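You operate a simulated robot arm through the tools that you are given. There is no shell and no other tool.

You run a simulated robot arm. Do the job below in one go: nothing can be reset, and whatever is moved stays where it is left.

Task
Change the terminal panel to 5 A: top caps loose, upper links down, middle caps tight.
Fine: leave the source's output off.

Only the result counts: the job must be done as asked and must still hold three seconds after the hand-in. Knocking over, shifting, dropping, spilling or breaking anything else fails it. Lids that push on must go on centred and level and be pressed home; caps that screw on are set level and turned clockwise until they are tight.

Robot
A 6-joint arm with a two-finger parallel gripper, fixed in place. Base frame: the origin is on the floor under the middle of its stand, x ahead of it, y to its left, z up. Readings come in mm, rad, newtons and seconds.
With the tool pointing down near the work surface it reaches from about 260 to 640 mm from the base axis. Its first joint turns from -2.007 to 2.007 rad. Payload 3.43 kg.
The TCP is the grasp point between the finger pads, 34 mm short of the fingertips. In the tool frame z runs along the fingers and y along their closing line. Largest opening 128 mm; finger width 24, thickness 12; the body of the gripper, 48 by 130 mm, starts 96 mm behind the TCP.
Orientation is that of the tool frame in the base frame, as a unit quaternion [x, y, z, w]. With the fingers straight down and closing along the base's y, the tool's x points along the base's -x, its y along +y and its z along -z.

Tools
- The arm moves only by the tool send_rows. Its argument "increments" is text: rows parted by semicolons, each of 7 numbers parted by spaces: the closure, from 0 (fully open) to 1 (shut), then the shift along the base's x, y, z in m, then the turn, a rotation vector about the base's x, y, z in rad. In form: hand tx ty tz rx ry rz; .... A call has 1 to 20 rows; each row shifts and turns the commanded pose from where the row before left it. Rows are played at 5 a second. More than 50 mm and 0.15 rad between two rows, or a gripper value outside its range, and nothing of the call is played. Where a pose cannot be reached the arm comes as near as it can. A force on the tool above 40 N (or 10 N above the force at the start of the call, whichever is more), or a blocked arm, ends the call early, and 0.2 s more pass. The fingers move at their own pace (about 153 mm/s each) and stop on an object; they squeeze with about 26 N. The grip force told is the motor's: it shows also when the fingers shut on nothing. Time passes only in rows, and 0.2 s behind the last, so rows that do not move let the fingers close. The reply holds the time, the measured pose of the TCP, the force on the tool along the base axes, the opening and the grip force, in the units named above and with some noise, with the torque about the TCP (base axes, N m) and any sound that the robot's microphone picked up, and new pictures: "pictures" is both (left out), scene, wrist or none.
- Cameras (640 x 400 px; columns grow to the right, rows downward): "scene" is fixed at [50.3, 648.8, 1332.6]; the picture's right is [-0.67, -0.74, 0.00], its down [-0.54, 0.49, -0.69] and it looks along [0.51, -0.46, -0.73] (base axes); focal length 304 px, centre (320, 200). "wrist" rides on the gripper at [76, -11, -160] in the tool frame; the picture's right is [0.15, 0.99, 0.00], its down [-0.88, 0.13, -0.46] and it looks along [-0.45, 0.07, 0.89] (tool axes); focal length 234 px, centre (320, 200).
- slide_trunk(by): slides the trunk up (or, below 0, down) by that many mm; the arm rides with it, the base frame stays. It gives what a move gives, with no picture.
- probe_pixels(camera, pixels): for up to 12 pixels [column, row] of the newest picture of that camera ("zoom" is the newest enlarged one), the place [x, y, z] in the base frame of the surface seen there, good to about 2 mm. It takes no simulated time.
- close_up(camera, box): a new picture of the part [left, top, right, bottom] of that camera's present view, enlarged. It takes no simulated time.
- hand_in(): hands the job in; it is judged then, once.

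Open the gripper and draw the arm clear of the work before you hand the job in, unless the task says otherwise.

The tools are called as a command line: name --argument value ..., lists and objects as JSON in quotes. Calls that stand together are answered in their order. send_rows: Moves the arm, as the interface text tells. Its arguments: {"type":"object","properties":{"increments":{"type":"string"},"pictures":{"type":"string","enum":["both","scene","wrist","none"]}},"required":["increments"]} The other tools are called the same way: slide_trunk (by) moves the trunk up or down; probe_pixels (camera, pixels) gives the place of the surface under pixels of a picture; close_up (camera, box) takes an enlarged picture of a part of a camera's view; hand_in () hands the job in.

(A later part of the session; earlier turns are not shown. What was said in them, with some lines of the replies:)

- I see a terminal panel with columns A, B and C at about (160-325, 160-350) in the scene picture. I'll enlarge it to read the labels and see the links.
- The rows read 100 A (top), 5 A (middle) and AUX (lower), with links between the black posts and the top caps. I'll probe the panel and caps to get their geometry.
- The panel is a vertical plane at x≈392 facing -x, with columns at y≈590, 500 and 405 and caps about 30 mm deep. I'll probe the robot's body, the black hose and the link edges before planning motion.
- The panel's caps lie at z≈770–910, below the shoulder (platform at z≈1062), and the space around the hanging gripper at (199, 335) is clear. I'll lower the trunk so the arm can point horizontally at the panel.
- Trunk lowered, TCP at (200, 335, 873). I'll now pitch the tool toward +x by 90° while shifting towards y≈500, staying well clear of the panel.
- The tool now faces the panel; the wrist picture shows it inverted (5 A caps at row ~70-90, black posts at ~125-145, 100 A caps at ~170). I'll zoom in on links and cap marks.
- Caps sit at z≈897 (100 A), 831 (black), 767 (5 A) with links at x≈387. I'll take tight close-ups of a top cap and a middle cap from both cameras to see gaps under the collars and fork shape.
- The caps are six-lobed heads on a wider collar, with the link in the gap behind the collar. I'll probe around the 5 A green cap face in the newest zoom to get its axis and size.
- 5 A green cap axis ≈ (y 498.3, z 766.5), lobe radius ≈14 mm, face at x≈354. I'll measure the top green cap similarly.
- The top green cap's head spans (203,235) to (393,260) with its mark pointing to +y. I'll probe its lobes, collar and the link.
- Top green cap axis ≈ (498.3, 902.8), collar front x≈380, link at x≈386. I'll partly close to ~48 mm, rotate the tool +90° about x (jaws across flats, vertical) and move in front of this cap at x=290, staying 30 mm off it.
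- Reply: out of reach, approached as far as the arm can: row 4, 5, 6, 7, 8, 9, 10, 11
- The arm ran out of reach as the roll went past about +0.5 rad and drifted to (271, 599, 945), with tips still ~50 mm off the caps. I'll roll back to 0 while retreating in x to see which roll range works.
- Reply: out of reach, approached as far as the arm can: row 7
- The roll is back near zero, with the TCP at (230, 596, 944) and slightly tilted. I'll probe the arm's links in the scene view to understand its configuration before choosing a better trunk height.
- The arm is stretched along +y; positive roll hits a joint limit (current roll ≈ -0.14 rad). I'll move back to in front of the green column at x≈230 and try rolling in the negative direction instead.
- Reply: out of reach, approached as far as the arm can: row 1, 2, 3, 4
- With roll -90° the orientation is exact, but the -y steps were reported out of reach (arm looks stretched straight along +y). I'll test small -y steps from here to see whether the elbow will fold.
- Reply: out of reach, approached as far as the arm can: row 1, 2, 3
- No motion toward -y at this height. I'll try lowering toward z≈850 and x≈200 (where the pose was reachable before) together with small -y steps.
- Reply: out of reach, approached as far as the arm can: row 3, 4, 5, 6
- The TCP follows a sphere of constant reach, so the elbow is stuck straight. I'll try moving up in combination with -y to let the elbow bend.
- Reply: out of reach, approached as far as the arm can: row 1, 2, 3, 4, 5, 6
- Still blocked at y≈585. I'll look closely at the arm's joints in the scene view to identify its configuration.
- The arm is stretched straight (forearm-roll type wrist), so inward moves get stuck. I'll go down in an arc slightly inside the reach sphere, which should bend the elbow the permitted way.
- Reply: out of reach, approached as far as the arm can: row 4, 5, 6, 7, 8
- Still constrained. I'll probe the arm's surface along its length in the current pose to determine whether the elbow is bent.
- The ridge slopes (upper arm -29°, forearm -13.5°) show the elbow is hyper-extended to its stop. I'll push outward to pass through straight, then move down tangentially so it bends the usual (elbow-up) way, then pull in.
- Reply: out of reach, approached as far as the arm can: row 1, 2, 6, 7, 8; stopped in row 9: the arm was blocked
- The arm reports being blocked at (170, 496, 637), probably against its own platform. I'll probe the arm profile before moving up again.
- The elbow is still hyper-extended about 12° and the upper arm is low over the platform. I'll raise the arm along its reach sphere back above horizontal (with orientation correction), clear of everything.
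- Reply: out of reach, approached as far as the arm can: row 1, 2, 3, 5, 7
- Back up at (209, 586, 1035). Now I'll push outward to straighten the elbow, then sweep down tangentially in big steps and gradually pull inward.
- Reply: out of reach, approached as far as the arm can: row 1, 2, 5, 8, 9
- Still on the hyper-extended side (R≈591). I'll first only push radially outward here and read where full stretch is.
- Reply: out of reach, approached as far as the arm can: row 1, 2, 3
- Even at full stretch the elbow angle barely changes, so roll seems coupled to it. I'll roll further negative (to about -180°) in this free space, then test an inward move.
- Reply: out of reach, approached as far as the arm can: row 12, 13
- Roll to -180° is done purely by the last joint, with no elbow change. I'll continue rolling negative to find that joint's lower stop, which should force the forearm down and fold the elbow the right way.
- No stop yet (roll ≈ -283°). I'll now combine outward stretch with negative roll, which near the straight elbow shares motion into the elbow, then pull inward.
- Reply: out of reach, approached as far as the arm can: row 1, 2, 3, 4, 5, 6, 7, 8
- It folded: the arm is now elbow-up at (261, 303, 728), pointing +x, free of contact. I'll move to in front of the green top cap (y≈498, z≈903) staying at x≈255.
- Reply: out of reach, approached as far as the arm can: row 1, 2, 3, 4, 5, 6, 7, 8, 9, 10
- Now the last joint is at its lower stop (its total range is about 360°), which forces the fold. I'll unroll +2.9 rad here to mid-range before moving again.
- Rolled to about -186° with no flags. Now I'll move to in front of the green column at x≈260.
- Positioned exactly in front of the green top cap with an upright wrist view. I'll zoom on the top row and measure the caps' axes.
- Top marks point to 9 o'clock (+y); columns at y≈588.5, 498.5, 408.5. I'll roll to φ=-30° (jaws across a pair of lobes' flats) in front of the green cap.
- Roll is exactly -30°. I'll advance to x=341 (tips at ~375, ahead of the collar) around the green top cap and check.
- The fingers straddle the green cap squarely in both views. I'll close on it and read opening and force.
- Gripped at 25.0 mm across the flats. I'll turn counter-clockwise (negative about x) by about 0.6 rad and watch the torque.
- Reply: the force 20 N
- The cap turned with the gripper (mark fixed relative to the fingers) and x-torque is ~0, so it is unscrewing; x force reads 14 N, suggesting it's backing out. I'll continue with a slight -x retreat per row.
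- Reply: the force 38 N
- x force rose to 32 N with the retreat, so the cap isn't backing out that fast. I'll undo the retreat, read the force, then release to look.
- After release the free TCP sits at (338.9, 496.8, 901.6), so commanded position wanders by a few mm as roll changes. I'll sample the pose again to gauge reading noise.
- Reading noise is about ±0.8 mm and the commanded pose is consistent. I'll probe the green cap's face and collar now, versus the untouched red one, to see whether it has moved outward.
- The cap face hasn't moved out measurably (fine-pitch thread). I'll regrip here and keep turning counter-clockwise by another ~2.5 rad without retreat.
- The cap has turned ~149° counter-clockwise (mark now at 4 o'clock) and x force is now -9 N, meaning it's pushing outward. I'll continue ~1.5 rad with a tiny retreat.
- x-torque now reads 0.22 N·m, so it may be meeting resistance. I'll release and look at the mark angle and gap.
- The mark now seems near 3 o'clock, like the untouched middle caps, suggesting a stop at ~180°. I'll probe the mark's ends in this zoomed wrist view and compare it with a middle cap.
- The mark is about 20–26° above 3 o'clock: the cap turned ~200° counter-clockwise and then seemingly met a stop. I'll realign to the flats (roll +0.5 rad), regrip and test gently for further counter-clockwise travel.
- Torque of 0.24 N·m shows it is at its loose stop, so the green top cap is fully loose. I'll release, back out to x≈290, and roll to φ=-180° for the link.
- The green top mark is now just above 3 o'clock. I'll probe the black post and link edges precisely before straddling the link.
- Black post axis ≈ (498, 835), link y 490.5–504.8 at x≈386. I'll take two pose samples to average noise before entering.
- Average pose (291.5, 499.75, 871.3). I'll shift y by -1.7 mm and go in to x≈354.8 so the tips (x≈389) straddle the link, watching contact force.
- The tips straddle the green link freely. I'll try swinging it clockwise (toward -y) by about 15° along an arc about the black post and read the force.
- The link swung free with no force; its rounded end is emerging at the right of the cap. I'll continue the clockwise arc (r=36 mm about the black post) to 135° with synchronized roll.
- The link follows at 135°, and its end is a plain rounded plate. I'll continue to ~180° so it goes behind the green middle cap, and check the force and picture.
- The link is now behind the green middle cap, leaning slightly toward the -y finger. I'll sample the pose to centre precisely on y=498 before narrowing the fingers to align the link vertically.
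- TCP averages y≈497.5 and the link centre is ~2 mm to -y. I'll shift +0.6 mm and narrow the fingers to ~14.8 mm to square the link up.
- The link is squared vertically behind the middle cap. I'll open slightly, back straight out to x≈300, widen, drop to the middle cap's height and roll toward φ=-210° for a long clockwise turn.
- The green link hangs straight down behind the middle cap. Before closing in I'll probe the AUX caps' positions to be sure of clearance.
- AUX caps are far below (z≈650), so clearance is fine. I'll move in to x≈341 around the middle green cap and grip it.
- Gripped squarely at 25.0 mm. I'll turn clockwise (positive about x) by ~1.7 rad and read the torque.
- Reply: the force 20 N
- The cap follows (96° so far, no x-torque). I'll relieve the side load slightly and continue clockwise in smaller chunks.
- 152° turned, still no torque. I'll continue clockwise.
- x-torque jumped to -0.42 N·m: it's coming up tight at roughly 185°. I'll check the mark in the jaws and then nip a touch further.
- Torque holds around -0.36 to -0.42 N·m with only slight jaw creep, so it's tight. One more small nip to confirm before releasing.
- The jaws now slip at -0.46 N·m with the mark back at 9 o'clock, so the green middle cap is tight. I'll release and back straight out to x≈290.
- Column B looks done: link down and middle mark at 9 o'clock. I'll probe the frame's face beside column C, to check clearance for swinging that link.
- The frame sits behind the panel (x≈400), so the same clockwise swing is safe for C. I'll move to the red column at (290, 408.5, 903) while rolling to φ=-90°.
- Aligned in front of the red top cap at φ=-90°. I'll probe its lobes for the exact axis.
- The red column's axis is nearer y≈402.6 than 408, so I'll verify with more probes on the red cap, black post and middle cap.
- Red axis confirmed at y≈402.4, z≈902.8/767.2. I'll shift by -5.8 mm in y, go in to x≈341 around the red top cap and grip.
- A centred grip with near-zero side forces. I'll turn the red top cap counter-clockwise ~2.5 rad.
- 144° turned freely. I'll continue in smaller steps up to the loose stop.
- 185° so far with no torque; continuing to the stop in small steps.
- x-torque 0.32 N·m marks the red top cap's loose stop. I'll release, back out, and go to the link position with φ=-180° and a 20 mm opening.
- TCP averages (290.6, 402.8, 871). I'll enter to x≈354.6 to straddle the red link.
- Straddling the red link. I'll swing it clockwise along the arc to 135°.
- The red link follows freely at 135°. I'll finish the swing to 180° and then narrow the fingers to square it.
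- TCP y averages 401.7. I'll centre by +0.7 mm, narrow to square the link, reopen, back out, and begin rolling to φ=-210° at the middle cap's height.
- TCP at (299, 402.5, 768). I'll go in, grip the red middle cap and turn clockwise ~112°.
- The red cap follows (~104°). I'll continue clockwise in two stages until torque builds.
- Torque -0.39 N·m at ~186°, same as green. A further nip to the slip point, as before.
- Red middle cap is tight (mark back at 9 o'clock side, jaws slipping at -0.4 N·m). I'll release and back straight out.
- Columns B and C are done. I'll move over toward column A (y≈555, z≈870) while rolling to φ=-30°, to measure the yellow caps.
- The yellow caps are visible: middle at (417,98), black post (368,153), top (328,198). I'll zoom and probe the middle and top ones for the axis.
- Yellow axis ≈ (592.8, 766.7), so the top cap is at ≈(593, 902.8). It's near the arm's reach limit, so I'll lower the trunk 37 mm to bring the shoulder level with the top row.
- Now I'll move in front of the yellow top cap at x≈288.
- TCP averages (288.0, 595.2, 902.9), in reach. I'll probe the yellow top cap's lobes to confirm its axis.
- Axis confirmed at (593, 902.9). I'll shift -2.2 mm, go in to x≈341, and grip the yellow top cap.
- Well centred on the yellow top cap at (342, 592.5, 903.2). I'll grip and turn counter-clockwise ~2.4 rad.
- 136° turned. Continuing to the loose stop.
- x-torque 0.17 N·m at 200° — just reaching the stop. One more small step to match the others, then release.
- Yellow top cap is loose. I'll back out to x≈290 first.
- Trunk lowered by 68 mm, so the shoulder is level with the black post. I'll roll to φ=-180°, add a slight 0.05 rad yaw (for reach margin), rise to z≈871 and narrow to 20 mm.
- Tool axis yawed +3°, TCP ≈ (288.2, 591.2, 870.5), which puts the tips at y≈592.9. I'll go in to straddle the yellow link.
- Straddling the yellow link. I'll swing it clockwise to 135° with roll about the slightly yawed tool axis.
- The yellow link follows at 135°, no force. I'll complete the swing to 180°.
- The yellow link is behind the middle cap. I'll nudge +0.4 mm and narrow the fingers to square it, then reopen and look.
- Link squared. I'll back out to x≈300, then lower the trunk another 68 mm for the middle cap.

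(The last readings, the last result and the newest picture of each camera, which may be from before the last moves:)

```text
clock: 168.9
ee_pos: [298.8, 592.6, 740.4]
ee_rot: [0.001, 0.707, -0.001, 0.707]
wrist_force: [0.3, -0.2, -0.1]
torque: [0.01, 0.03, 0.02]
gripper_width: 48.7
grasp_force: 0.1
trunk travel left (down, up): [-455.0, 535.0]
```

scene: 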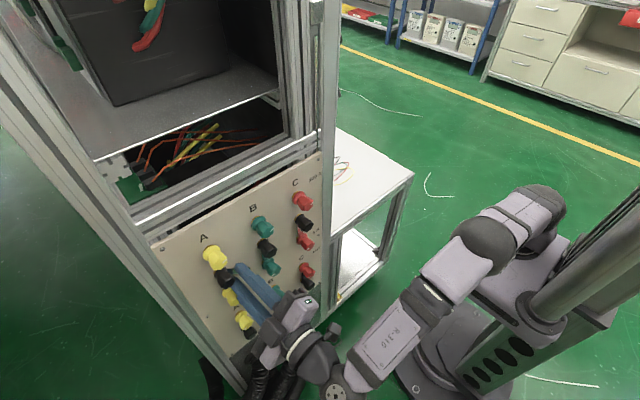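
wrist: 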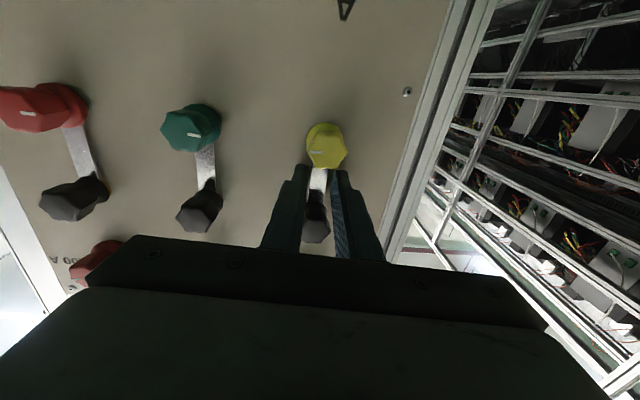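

TCP now (299, 592.5, 740). I'll raise to z≈767 and roll to φ=-210°.

send_rows --increments "0.62 0 0 0.0066 -0.141 0 0; 0.62 0 0 0.0066 -0.141 0 0; 0.62 0 0 0.0066 -0.141 0 0; 0.62 0 0 0.0066 -0.141 0 0; 0.62 0 0 0 -0.141 0 0; 0.62 0 0 0 -0.141 0 0; 0.62 0 0 0 -0.141 0 0; 0.62 0 0 0 -0.141 0 0; 0.62 0 0 0 -0.141 0 0; 0.62 0 0 0 -0.141 0 0; 0.62 0 0 0 -0.141 0 0; 0.62 0 0 0 -0.141 0 0; 0.62 0 0 0 -0.141 0 0; 0.62 0 0 0 -0.141 0 0; 0.62 0 0 0 -0.141 0 0; 0.62 0 0 0 -0.141 0 0; 0.62 0 0 0 -0.141 0 0; 0.62 0 0 0 -0.141 0 0; 0.62 0 0 0 -0.141 0 0; 0.62 0 0 0 -0.141 0 0" --pictures "none"

send_rows --increments "0.62 0 0 0 -0.141 0 0; 0.62 0 0 0 -0.141 0 0; 0.62 0 0 0 -0.141 0 0; 0.62 0 0 0 -0.141 0 0; 0.62 0 0 0 -0.141 0 0; 0.62 0 0 0 -0.141 0 0; 0.62 0 0 0 0 0 0" --pictures "both"

send_rows --increments "0.62 0 0 0 0 0 0" --pictures "none"

send_rows --increments "0.62 0 0 0 0 0 0" --pictures "none"

close_up --camera "wrist" --box '[240, 80, 400, 220]'

```text
clock: 173.1
ee_pos: [298.9, 592.5, 764.9]
ee_rot: [0.699, -0.111, 0.697, -0.114]
wrist_force: [0.6, -0.2, -0.8]
torque: [0.01, 0.02, -0.04]
gripper_width: 48.7
grasp_force: 0.1
trunk travel left (down, up): [-455.0, 535.0]
```

```text
clock: 174.7
ee_pos: [298.9, 590.3, 766.5]
ee_rot: [0.684, 0.184, 0.681, 0.184]
wrist_force: [1.1, 0.1, -0.8]
torque: [-0.01, -0.01, 0.0]
gripper_width: 48.5
grasp_force: 0.1
trunk travel left (down, up): [-455.0, 535.0]
```

scene: 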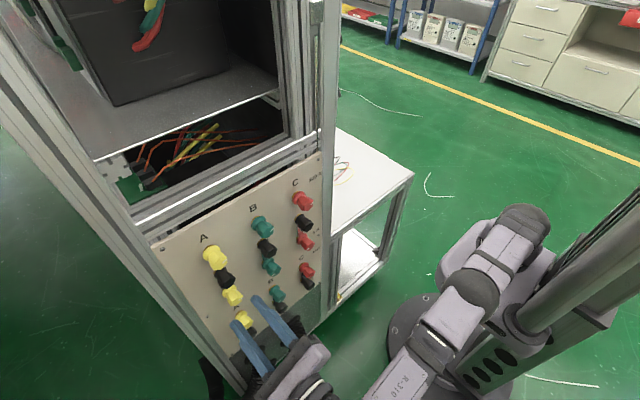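
wrist: 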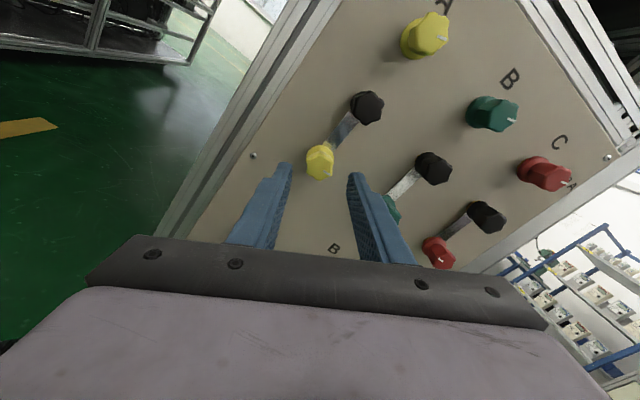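

```text
clock: 175.1
ee_pos: [298.5, 591.8, 766.5]
ee_rot: [0.684, 0.183, 0.682, 0.183]
wrist_force: [-0.9, -0.2, -0.2]
torque: [-0.04, -0.01, 0.04]
gripper_width: 48.6
grasp_force: 0.0
trunk travel left (down, up): [-455.0, 535.0]
```

```text
clock: 175.5
ee_pos: [299.8, 591.2, 765.7]
ee_rot: [0.684, 0.185, 0.681, 0.183]
wrist_force: [-0.4, 0.7, -0.8]
torque: [-0.01, 0.01, -0.02]
gripper_width: 48.7
grasp_force: 0.0
trunk travel left (down, up): [-455.0, 535.0]
```

```text
2.86 times, centred on (320, 150) of wrist
```

zoom: 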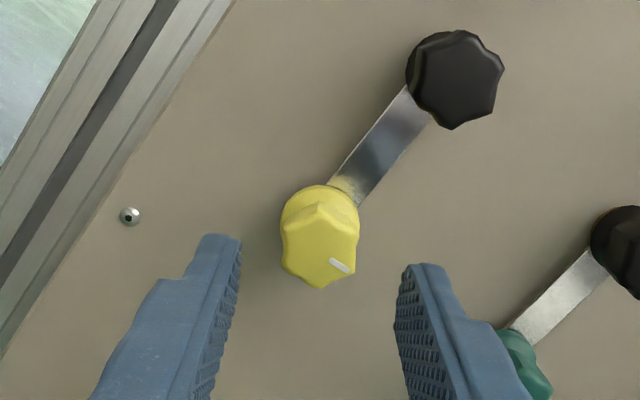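

TCP averages (299.1, 591.1, 766.2). I'll correct +1.7 mm in y, go in, grip the yellow middle cap, and turn clockwise ~112°.

send_rows --increments "0.62 0.015 0.0017 0.0005 0 0 0; 0.62 0.015 0 0 0 0 0; 0.62 0.012 0 0 0 0 0; 0.62 0 0 0 0 0 0; 1 0 0 0 0 0 0; 1 0 0 0 0 0 0; 1 0 0 0 0.14 0 0; 1 0 0 0 0.14 0 0; 1 0 0 0 0.14 0 0; 1 0 0 0 0.14 0 0; 1 0 0 0 0.14 0 0; 1 0 0 0 0.14 0 0; 1 0 0 0 0.14 0 0; 1 0 0 0 0.14 0 0; 1 0 0 0 0.14 0 0; 1 0 0 0 0.14 0 0; 1 0 0 0 0.14 0 0; 1 0 0 0 0.14 0 0; 1 0 0 0 0.14 0 0; 1 0 0 0 0 0 0" --pictures "wrist"

close_up --camera "wrist" --box '[250, 90, 390, 220]'

```text
clock: 179.7
ee_pos: [342.2, 590.6, 768.0]
ee_rot: [0.563, -0.427, 0.563, -0.428]
wrist_force: [-1.6, -20.8, -4.5]
torque: [0.01, 0.3, 0.52]
gripper_width: 25.0
grasp_force: 44.9
trunk travel left (down, up): [-455.0, 535.0]
```

wrist: 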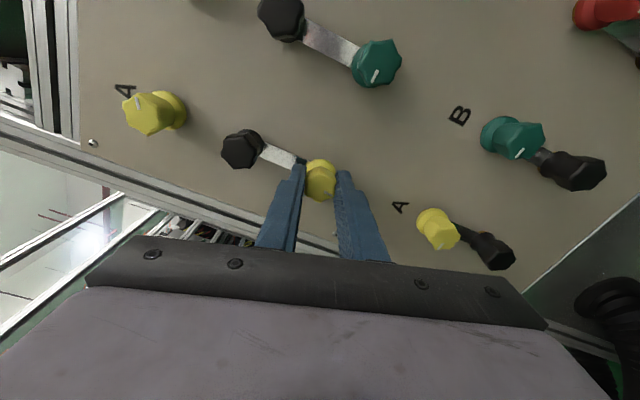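

```text
3.08 times, centred on (320, 155) of wrist
```

zoom: 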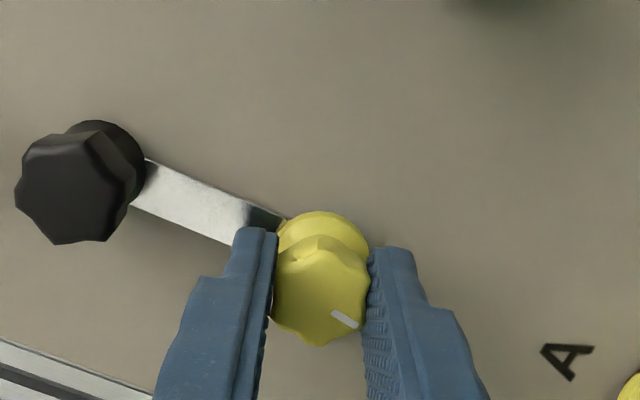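

The yellow cap follows (~104°), with -21 N side load. I'll relieve y by -1.5 mm and continue clockwise.

send_rows --increments "1 0 -0.0015 0 0.14 0 0; 1 0 0 0 0.14 0 0; 1 0 0 0 0.14 0 0; 1 0 0 0 0.14 0 0; 1 0 0 0 0.14 0 0; 1 0 0 0 0.14 0 0; 1 0 0 0 0.14 0 0; 1 0 0 0 0.14 0 0; 1 0 0 0 0 0 0" --pictures "none"

send_rows --increments "1 0 0 0 0.1 0 0; 1 0 0 0 0.1 0 0; 1 0 0 0 0.1 0 0; 1 0 0 0 0 0 0" --pictures "none"

```text
clock: 181.7
ee_pos: [341.2, 591.7, 766.5]
ee_rot: [-0.25, 0.66, -0.25, 0.662]
wrist_force: [-1.0, -12.8, -11.8]
torque: [0.02, -0.73, 0.57]
gripper_width: 24.9
grasp_force: 44.9
trunk travel left (down, up): [-455.0, 535.0]
```

```text
clock: 182.7
ee_pos: [340.6, 592.3, 766.4]
ee_rot: [-0.149, 0.691, -0.149, 0.692]
wrist_force: [0.7, -1.9, -8.7]
torque: [-0.32, 0.69, -0.17]
gripper_width: 25.2
grasp_force: 44.9
trunk travel left (down, up): [-455.0, 535.0]
```

Torque is building (-0.32 N·m at ~186°). I'll nip it further as with the other two.

send_rows --increments "1 0 0 0 0.08 0 0; 1 0 0 0 0.08 0 0; 1 0 0 0 0.08 0 0; 1 0 0 0 0.08 0 0; 1 0 0 0 0 0 0" --pictures "wrist"

close_up --camera "wrist" --box '[250, 90, 390, 220]'

```text
clock: 183.9
ee_pos: [341.0, 592.2, 767.6]
ee_rot: [-0.036, 0.704, -0.037, 0.708]
wrist_force: [5.6, 5.0, 3.5]
torque: [-0.36, -0.51, 0.09]
gripper_width: 25.0
grasp_force: 45.2
trunk travel left (down, up): [-455.0, 535.0]
```

wrist: 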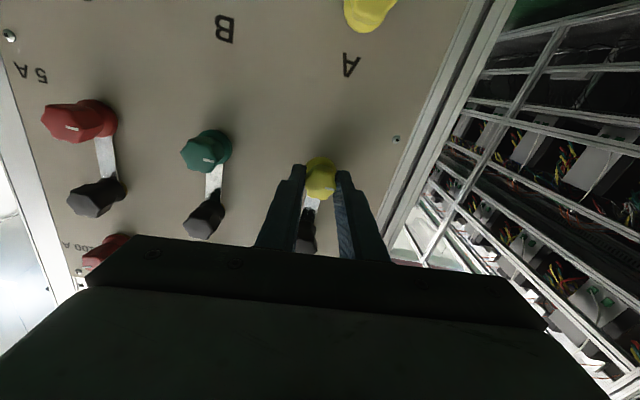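

```text
3.08 times, centred on (320, 155) of wrist
```

zoom: 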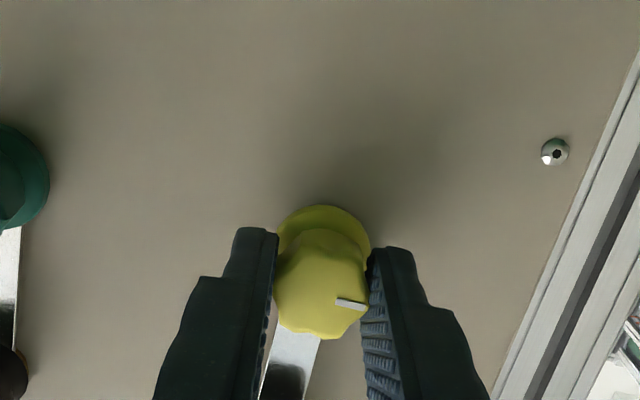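

Yellow middle cap is tight too (-0.36 N·m, mark at +y, jaws slipping). I'll release and back out to inspect everything.

send_rows --increments "0.62 0 0 0 0 0 0; 0.62 0 0 0 0 0 0; 0.62 -0.012 0 0 0 0 0; 0.62 -0.02 0 0 0 0 0; 0.62 -0.02 0 0 0 0 0; 0.62 -0.03 0 0 0 0 0; 0.62 -0.03 -0.02 0 0 0 0; 0.62 0 -0.02 0 0 0 0; 0.62 0 -0.02 0 0 0 0; 0.62 0 0 0 0 0 0" --pictures "both"

close_up --camera "wrist" --box '[140, 40, 480, 240]'

close_up --camera "scene" --box '[180, 180, 330, 320]'

```text
clock: 186.1
ee_pos: [228.9, 532.4, 766.7]
ee_rot: [-0.036, 0.705, -0.039, 0.707]
wrist_force: [0.0, 0.2, 0.5]
torque: [0.01, -0.01, -0.02]
gripper_width: 48.6
grasp_force: 0.1
trunk travel left (down, up): [-455.0, 535.0]
```

scene: 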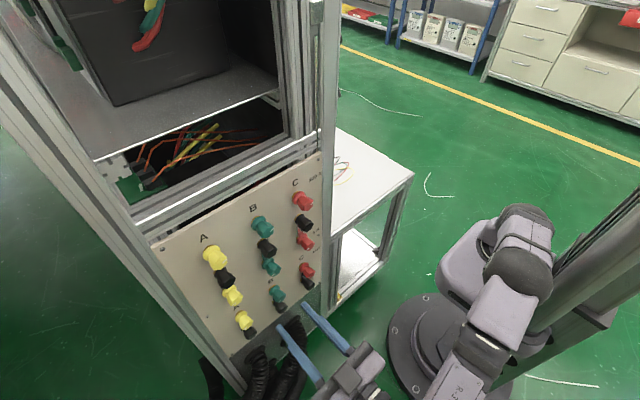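
wrist: 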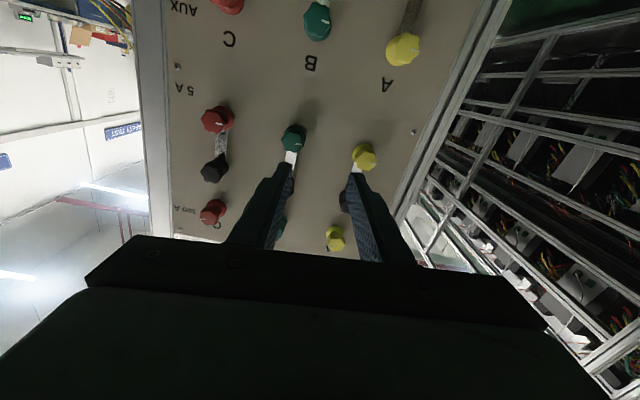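

```text
1.88 times, centred on (310, 140) of wrist
```

zoom: 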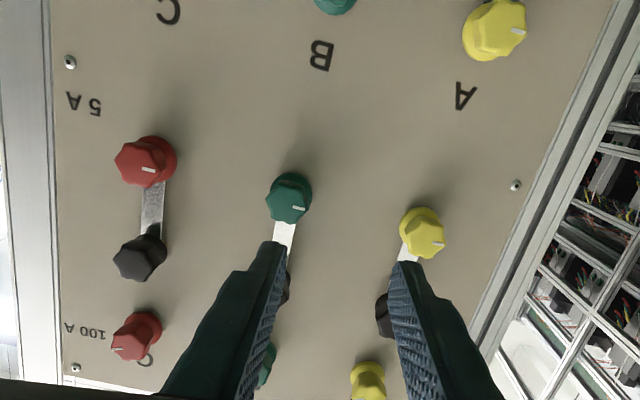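

```text
2.86 times, centred on (255, 250) of scene
```

zoom: 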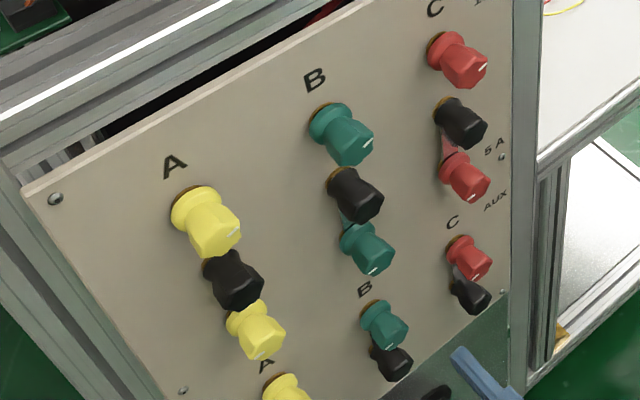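

All three links point down with middle marks at +y like the tight AUX caps. I'll verify mark angles and link alignment with tighter zooms.

close_up --camera "wrist" --box '[190, 95, 250, 190]'

probe_pixels --camera "zoom" --pixels '[[320, 120], [300, 100], [290, 180], [340, 180], [285, 210], [335, 210]]'

close_up --camera "scene" --box '[215, 220, 325, 320]'

```text
4.21 times, centred on (220, 142) of wrist
```

zoom: 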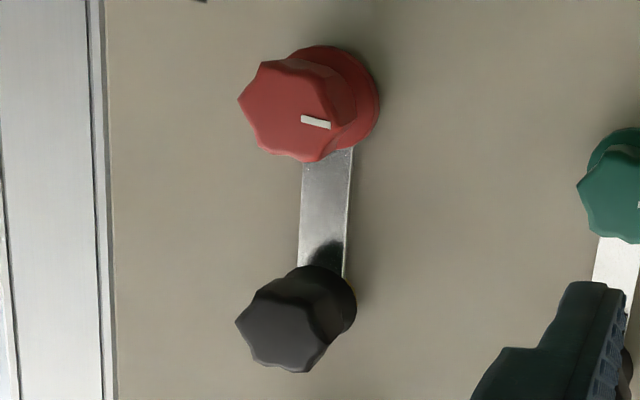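

```text
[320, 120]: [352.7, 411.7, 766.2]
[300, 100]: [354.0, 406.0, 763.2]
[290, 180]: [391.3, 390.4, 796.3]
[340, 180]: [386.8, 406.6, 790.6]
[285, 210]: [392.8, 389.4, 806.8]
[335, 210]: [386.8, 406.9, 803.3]
```

```text
4.00 times, centred on (270, 270) of scene
```

zoom: 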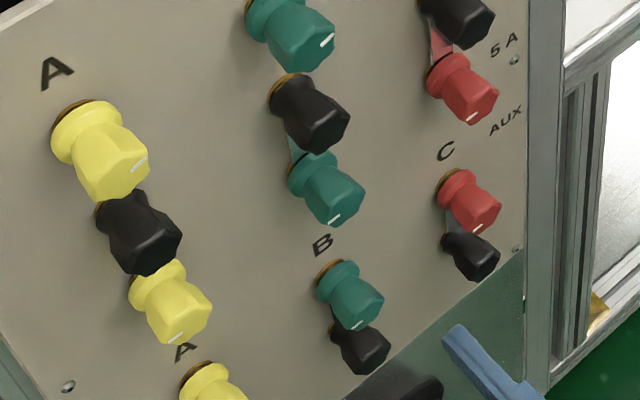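

Red column measures as expected (mark at 9 o'clock, link centred at y≈403). I'll open the gripper fully, move back and down a bit to get an unobstructed view of columns A and B.

send_rows --increments "0.5 -0.02 0 0 0 0 0; 0.2 -0.02 -0.01 -0.01 0 0 0; 0 -0.01 -0.01 -0.015 0 0 0; 0 0 -0.01 -0.015 0 0 0; 0 0 0 -0.015 0 0 0; 0 0 0 0 0 0 0" --pictures "both"

close_up --camera "wrist" --box '[210, 60, 450, 230]'

```text
clock: 187.5
ee_pos: [179.5, 501.2, 710.7]
ee_rot: [-0.038, 0.705, -0.038, 0.707]
wrist_force: [0.0, 0.5, 0.5]
torque: [0.01, -0.03, -0.01]
gripper_width: 128.1
grasp_force: 0.0
trunk travel left (down, up): [-455.0, 535.0]
```

scene: 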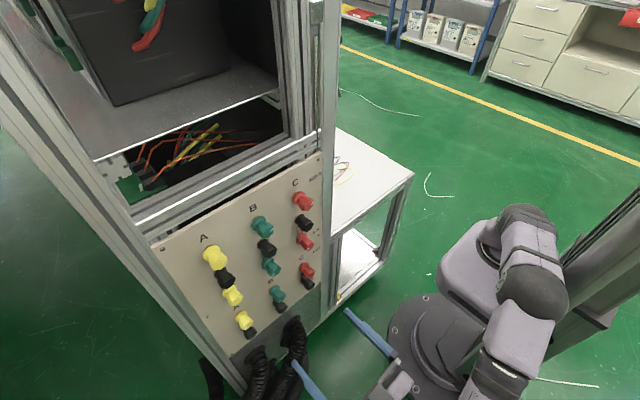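
wrist: 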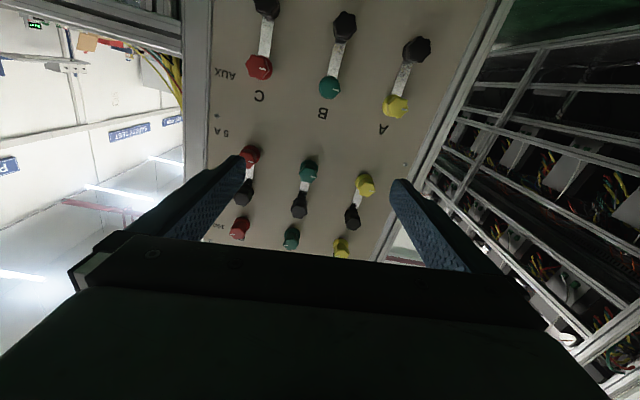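

```text
2.35 times, centred on (330, 145) of wrist
```

zoom: 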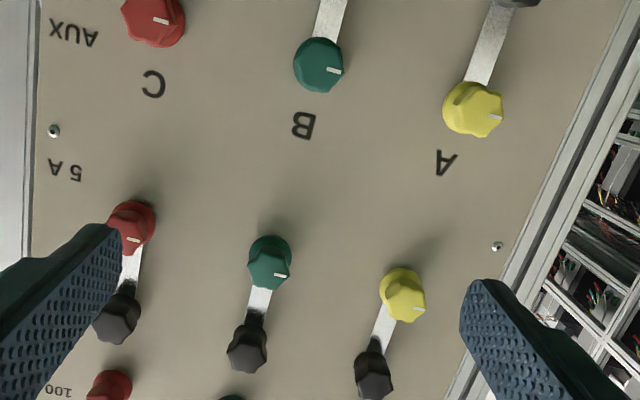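

All six columns' hardware is visible: links down on A, B and C, AUX untouched. I'll do one last close check of columns B and A with probes.

close_up --camera "wrist" --box '[280, 145, 390, 225]'

```text
5.00 times, centred on (335, 185) of wrist
```

zoom: 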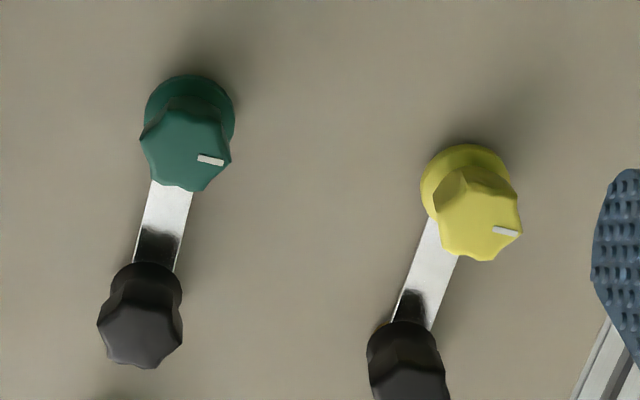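

probe_pixels --camera "zoom" --pixels '[[200, 158], [220, 162], [151, 205], [186, 208], [140, 245], [175, 248], [497, 230], [516, 234], [420, 250], [452, 258], [403, 295], [434, 302]]'

```text
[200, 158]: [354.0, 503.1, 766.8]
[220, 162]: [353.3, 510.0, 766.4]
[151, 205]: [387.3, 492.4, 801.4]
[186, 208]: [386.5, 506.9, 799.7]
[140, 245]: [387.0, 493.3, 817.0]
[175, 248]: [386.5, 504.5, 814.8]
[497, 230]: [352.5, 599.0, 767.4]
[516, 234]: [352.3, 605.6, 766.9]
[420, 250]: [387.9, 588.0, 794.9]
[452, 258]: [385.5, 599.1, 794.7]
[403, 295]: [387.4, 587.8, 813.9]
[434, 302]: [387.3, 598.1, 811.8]
```

Marks on the B and A middle caps point exactly to +y (9 o'clock, tight), and both links are vertical within about 1 mm. The gripper is fully open and well clear at x≈180, so I'm handing in.

hand_in

```text
The job is handed in.
```

The terminal panel is set for 5 A on all three columns (A, B and C), and I've handed the job in. I haven't seen a result from the judging.

- **Top (100 A) caps:** each was turned counter-clockwise about 200°, to its loose stop.
- **Upper links:** all three were swung from up to down and sit behind the middle caps, upright to within about 1 mm.
- **Middle (5 A) caps:** each was turned clockwise about 180°, until the jaws slipped at 0.36–0.46 N·m. Their marks now point to 9 o'clock, where the top caps' marks were before I loosened them.

I left the AUX caps and links and the source's output alone. Early on, the arm got stuck at full stretch and once stopped itself, apparently against its own platform. It wasn't near the panel then, and I saw no sign that anything else was disturbed.

At hand-in the gripper was fully open and the arm was well back from the panel.
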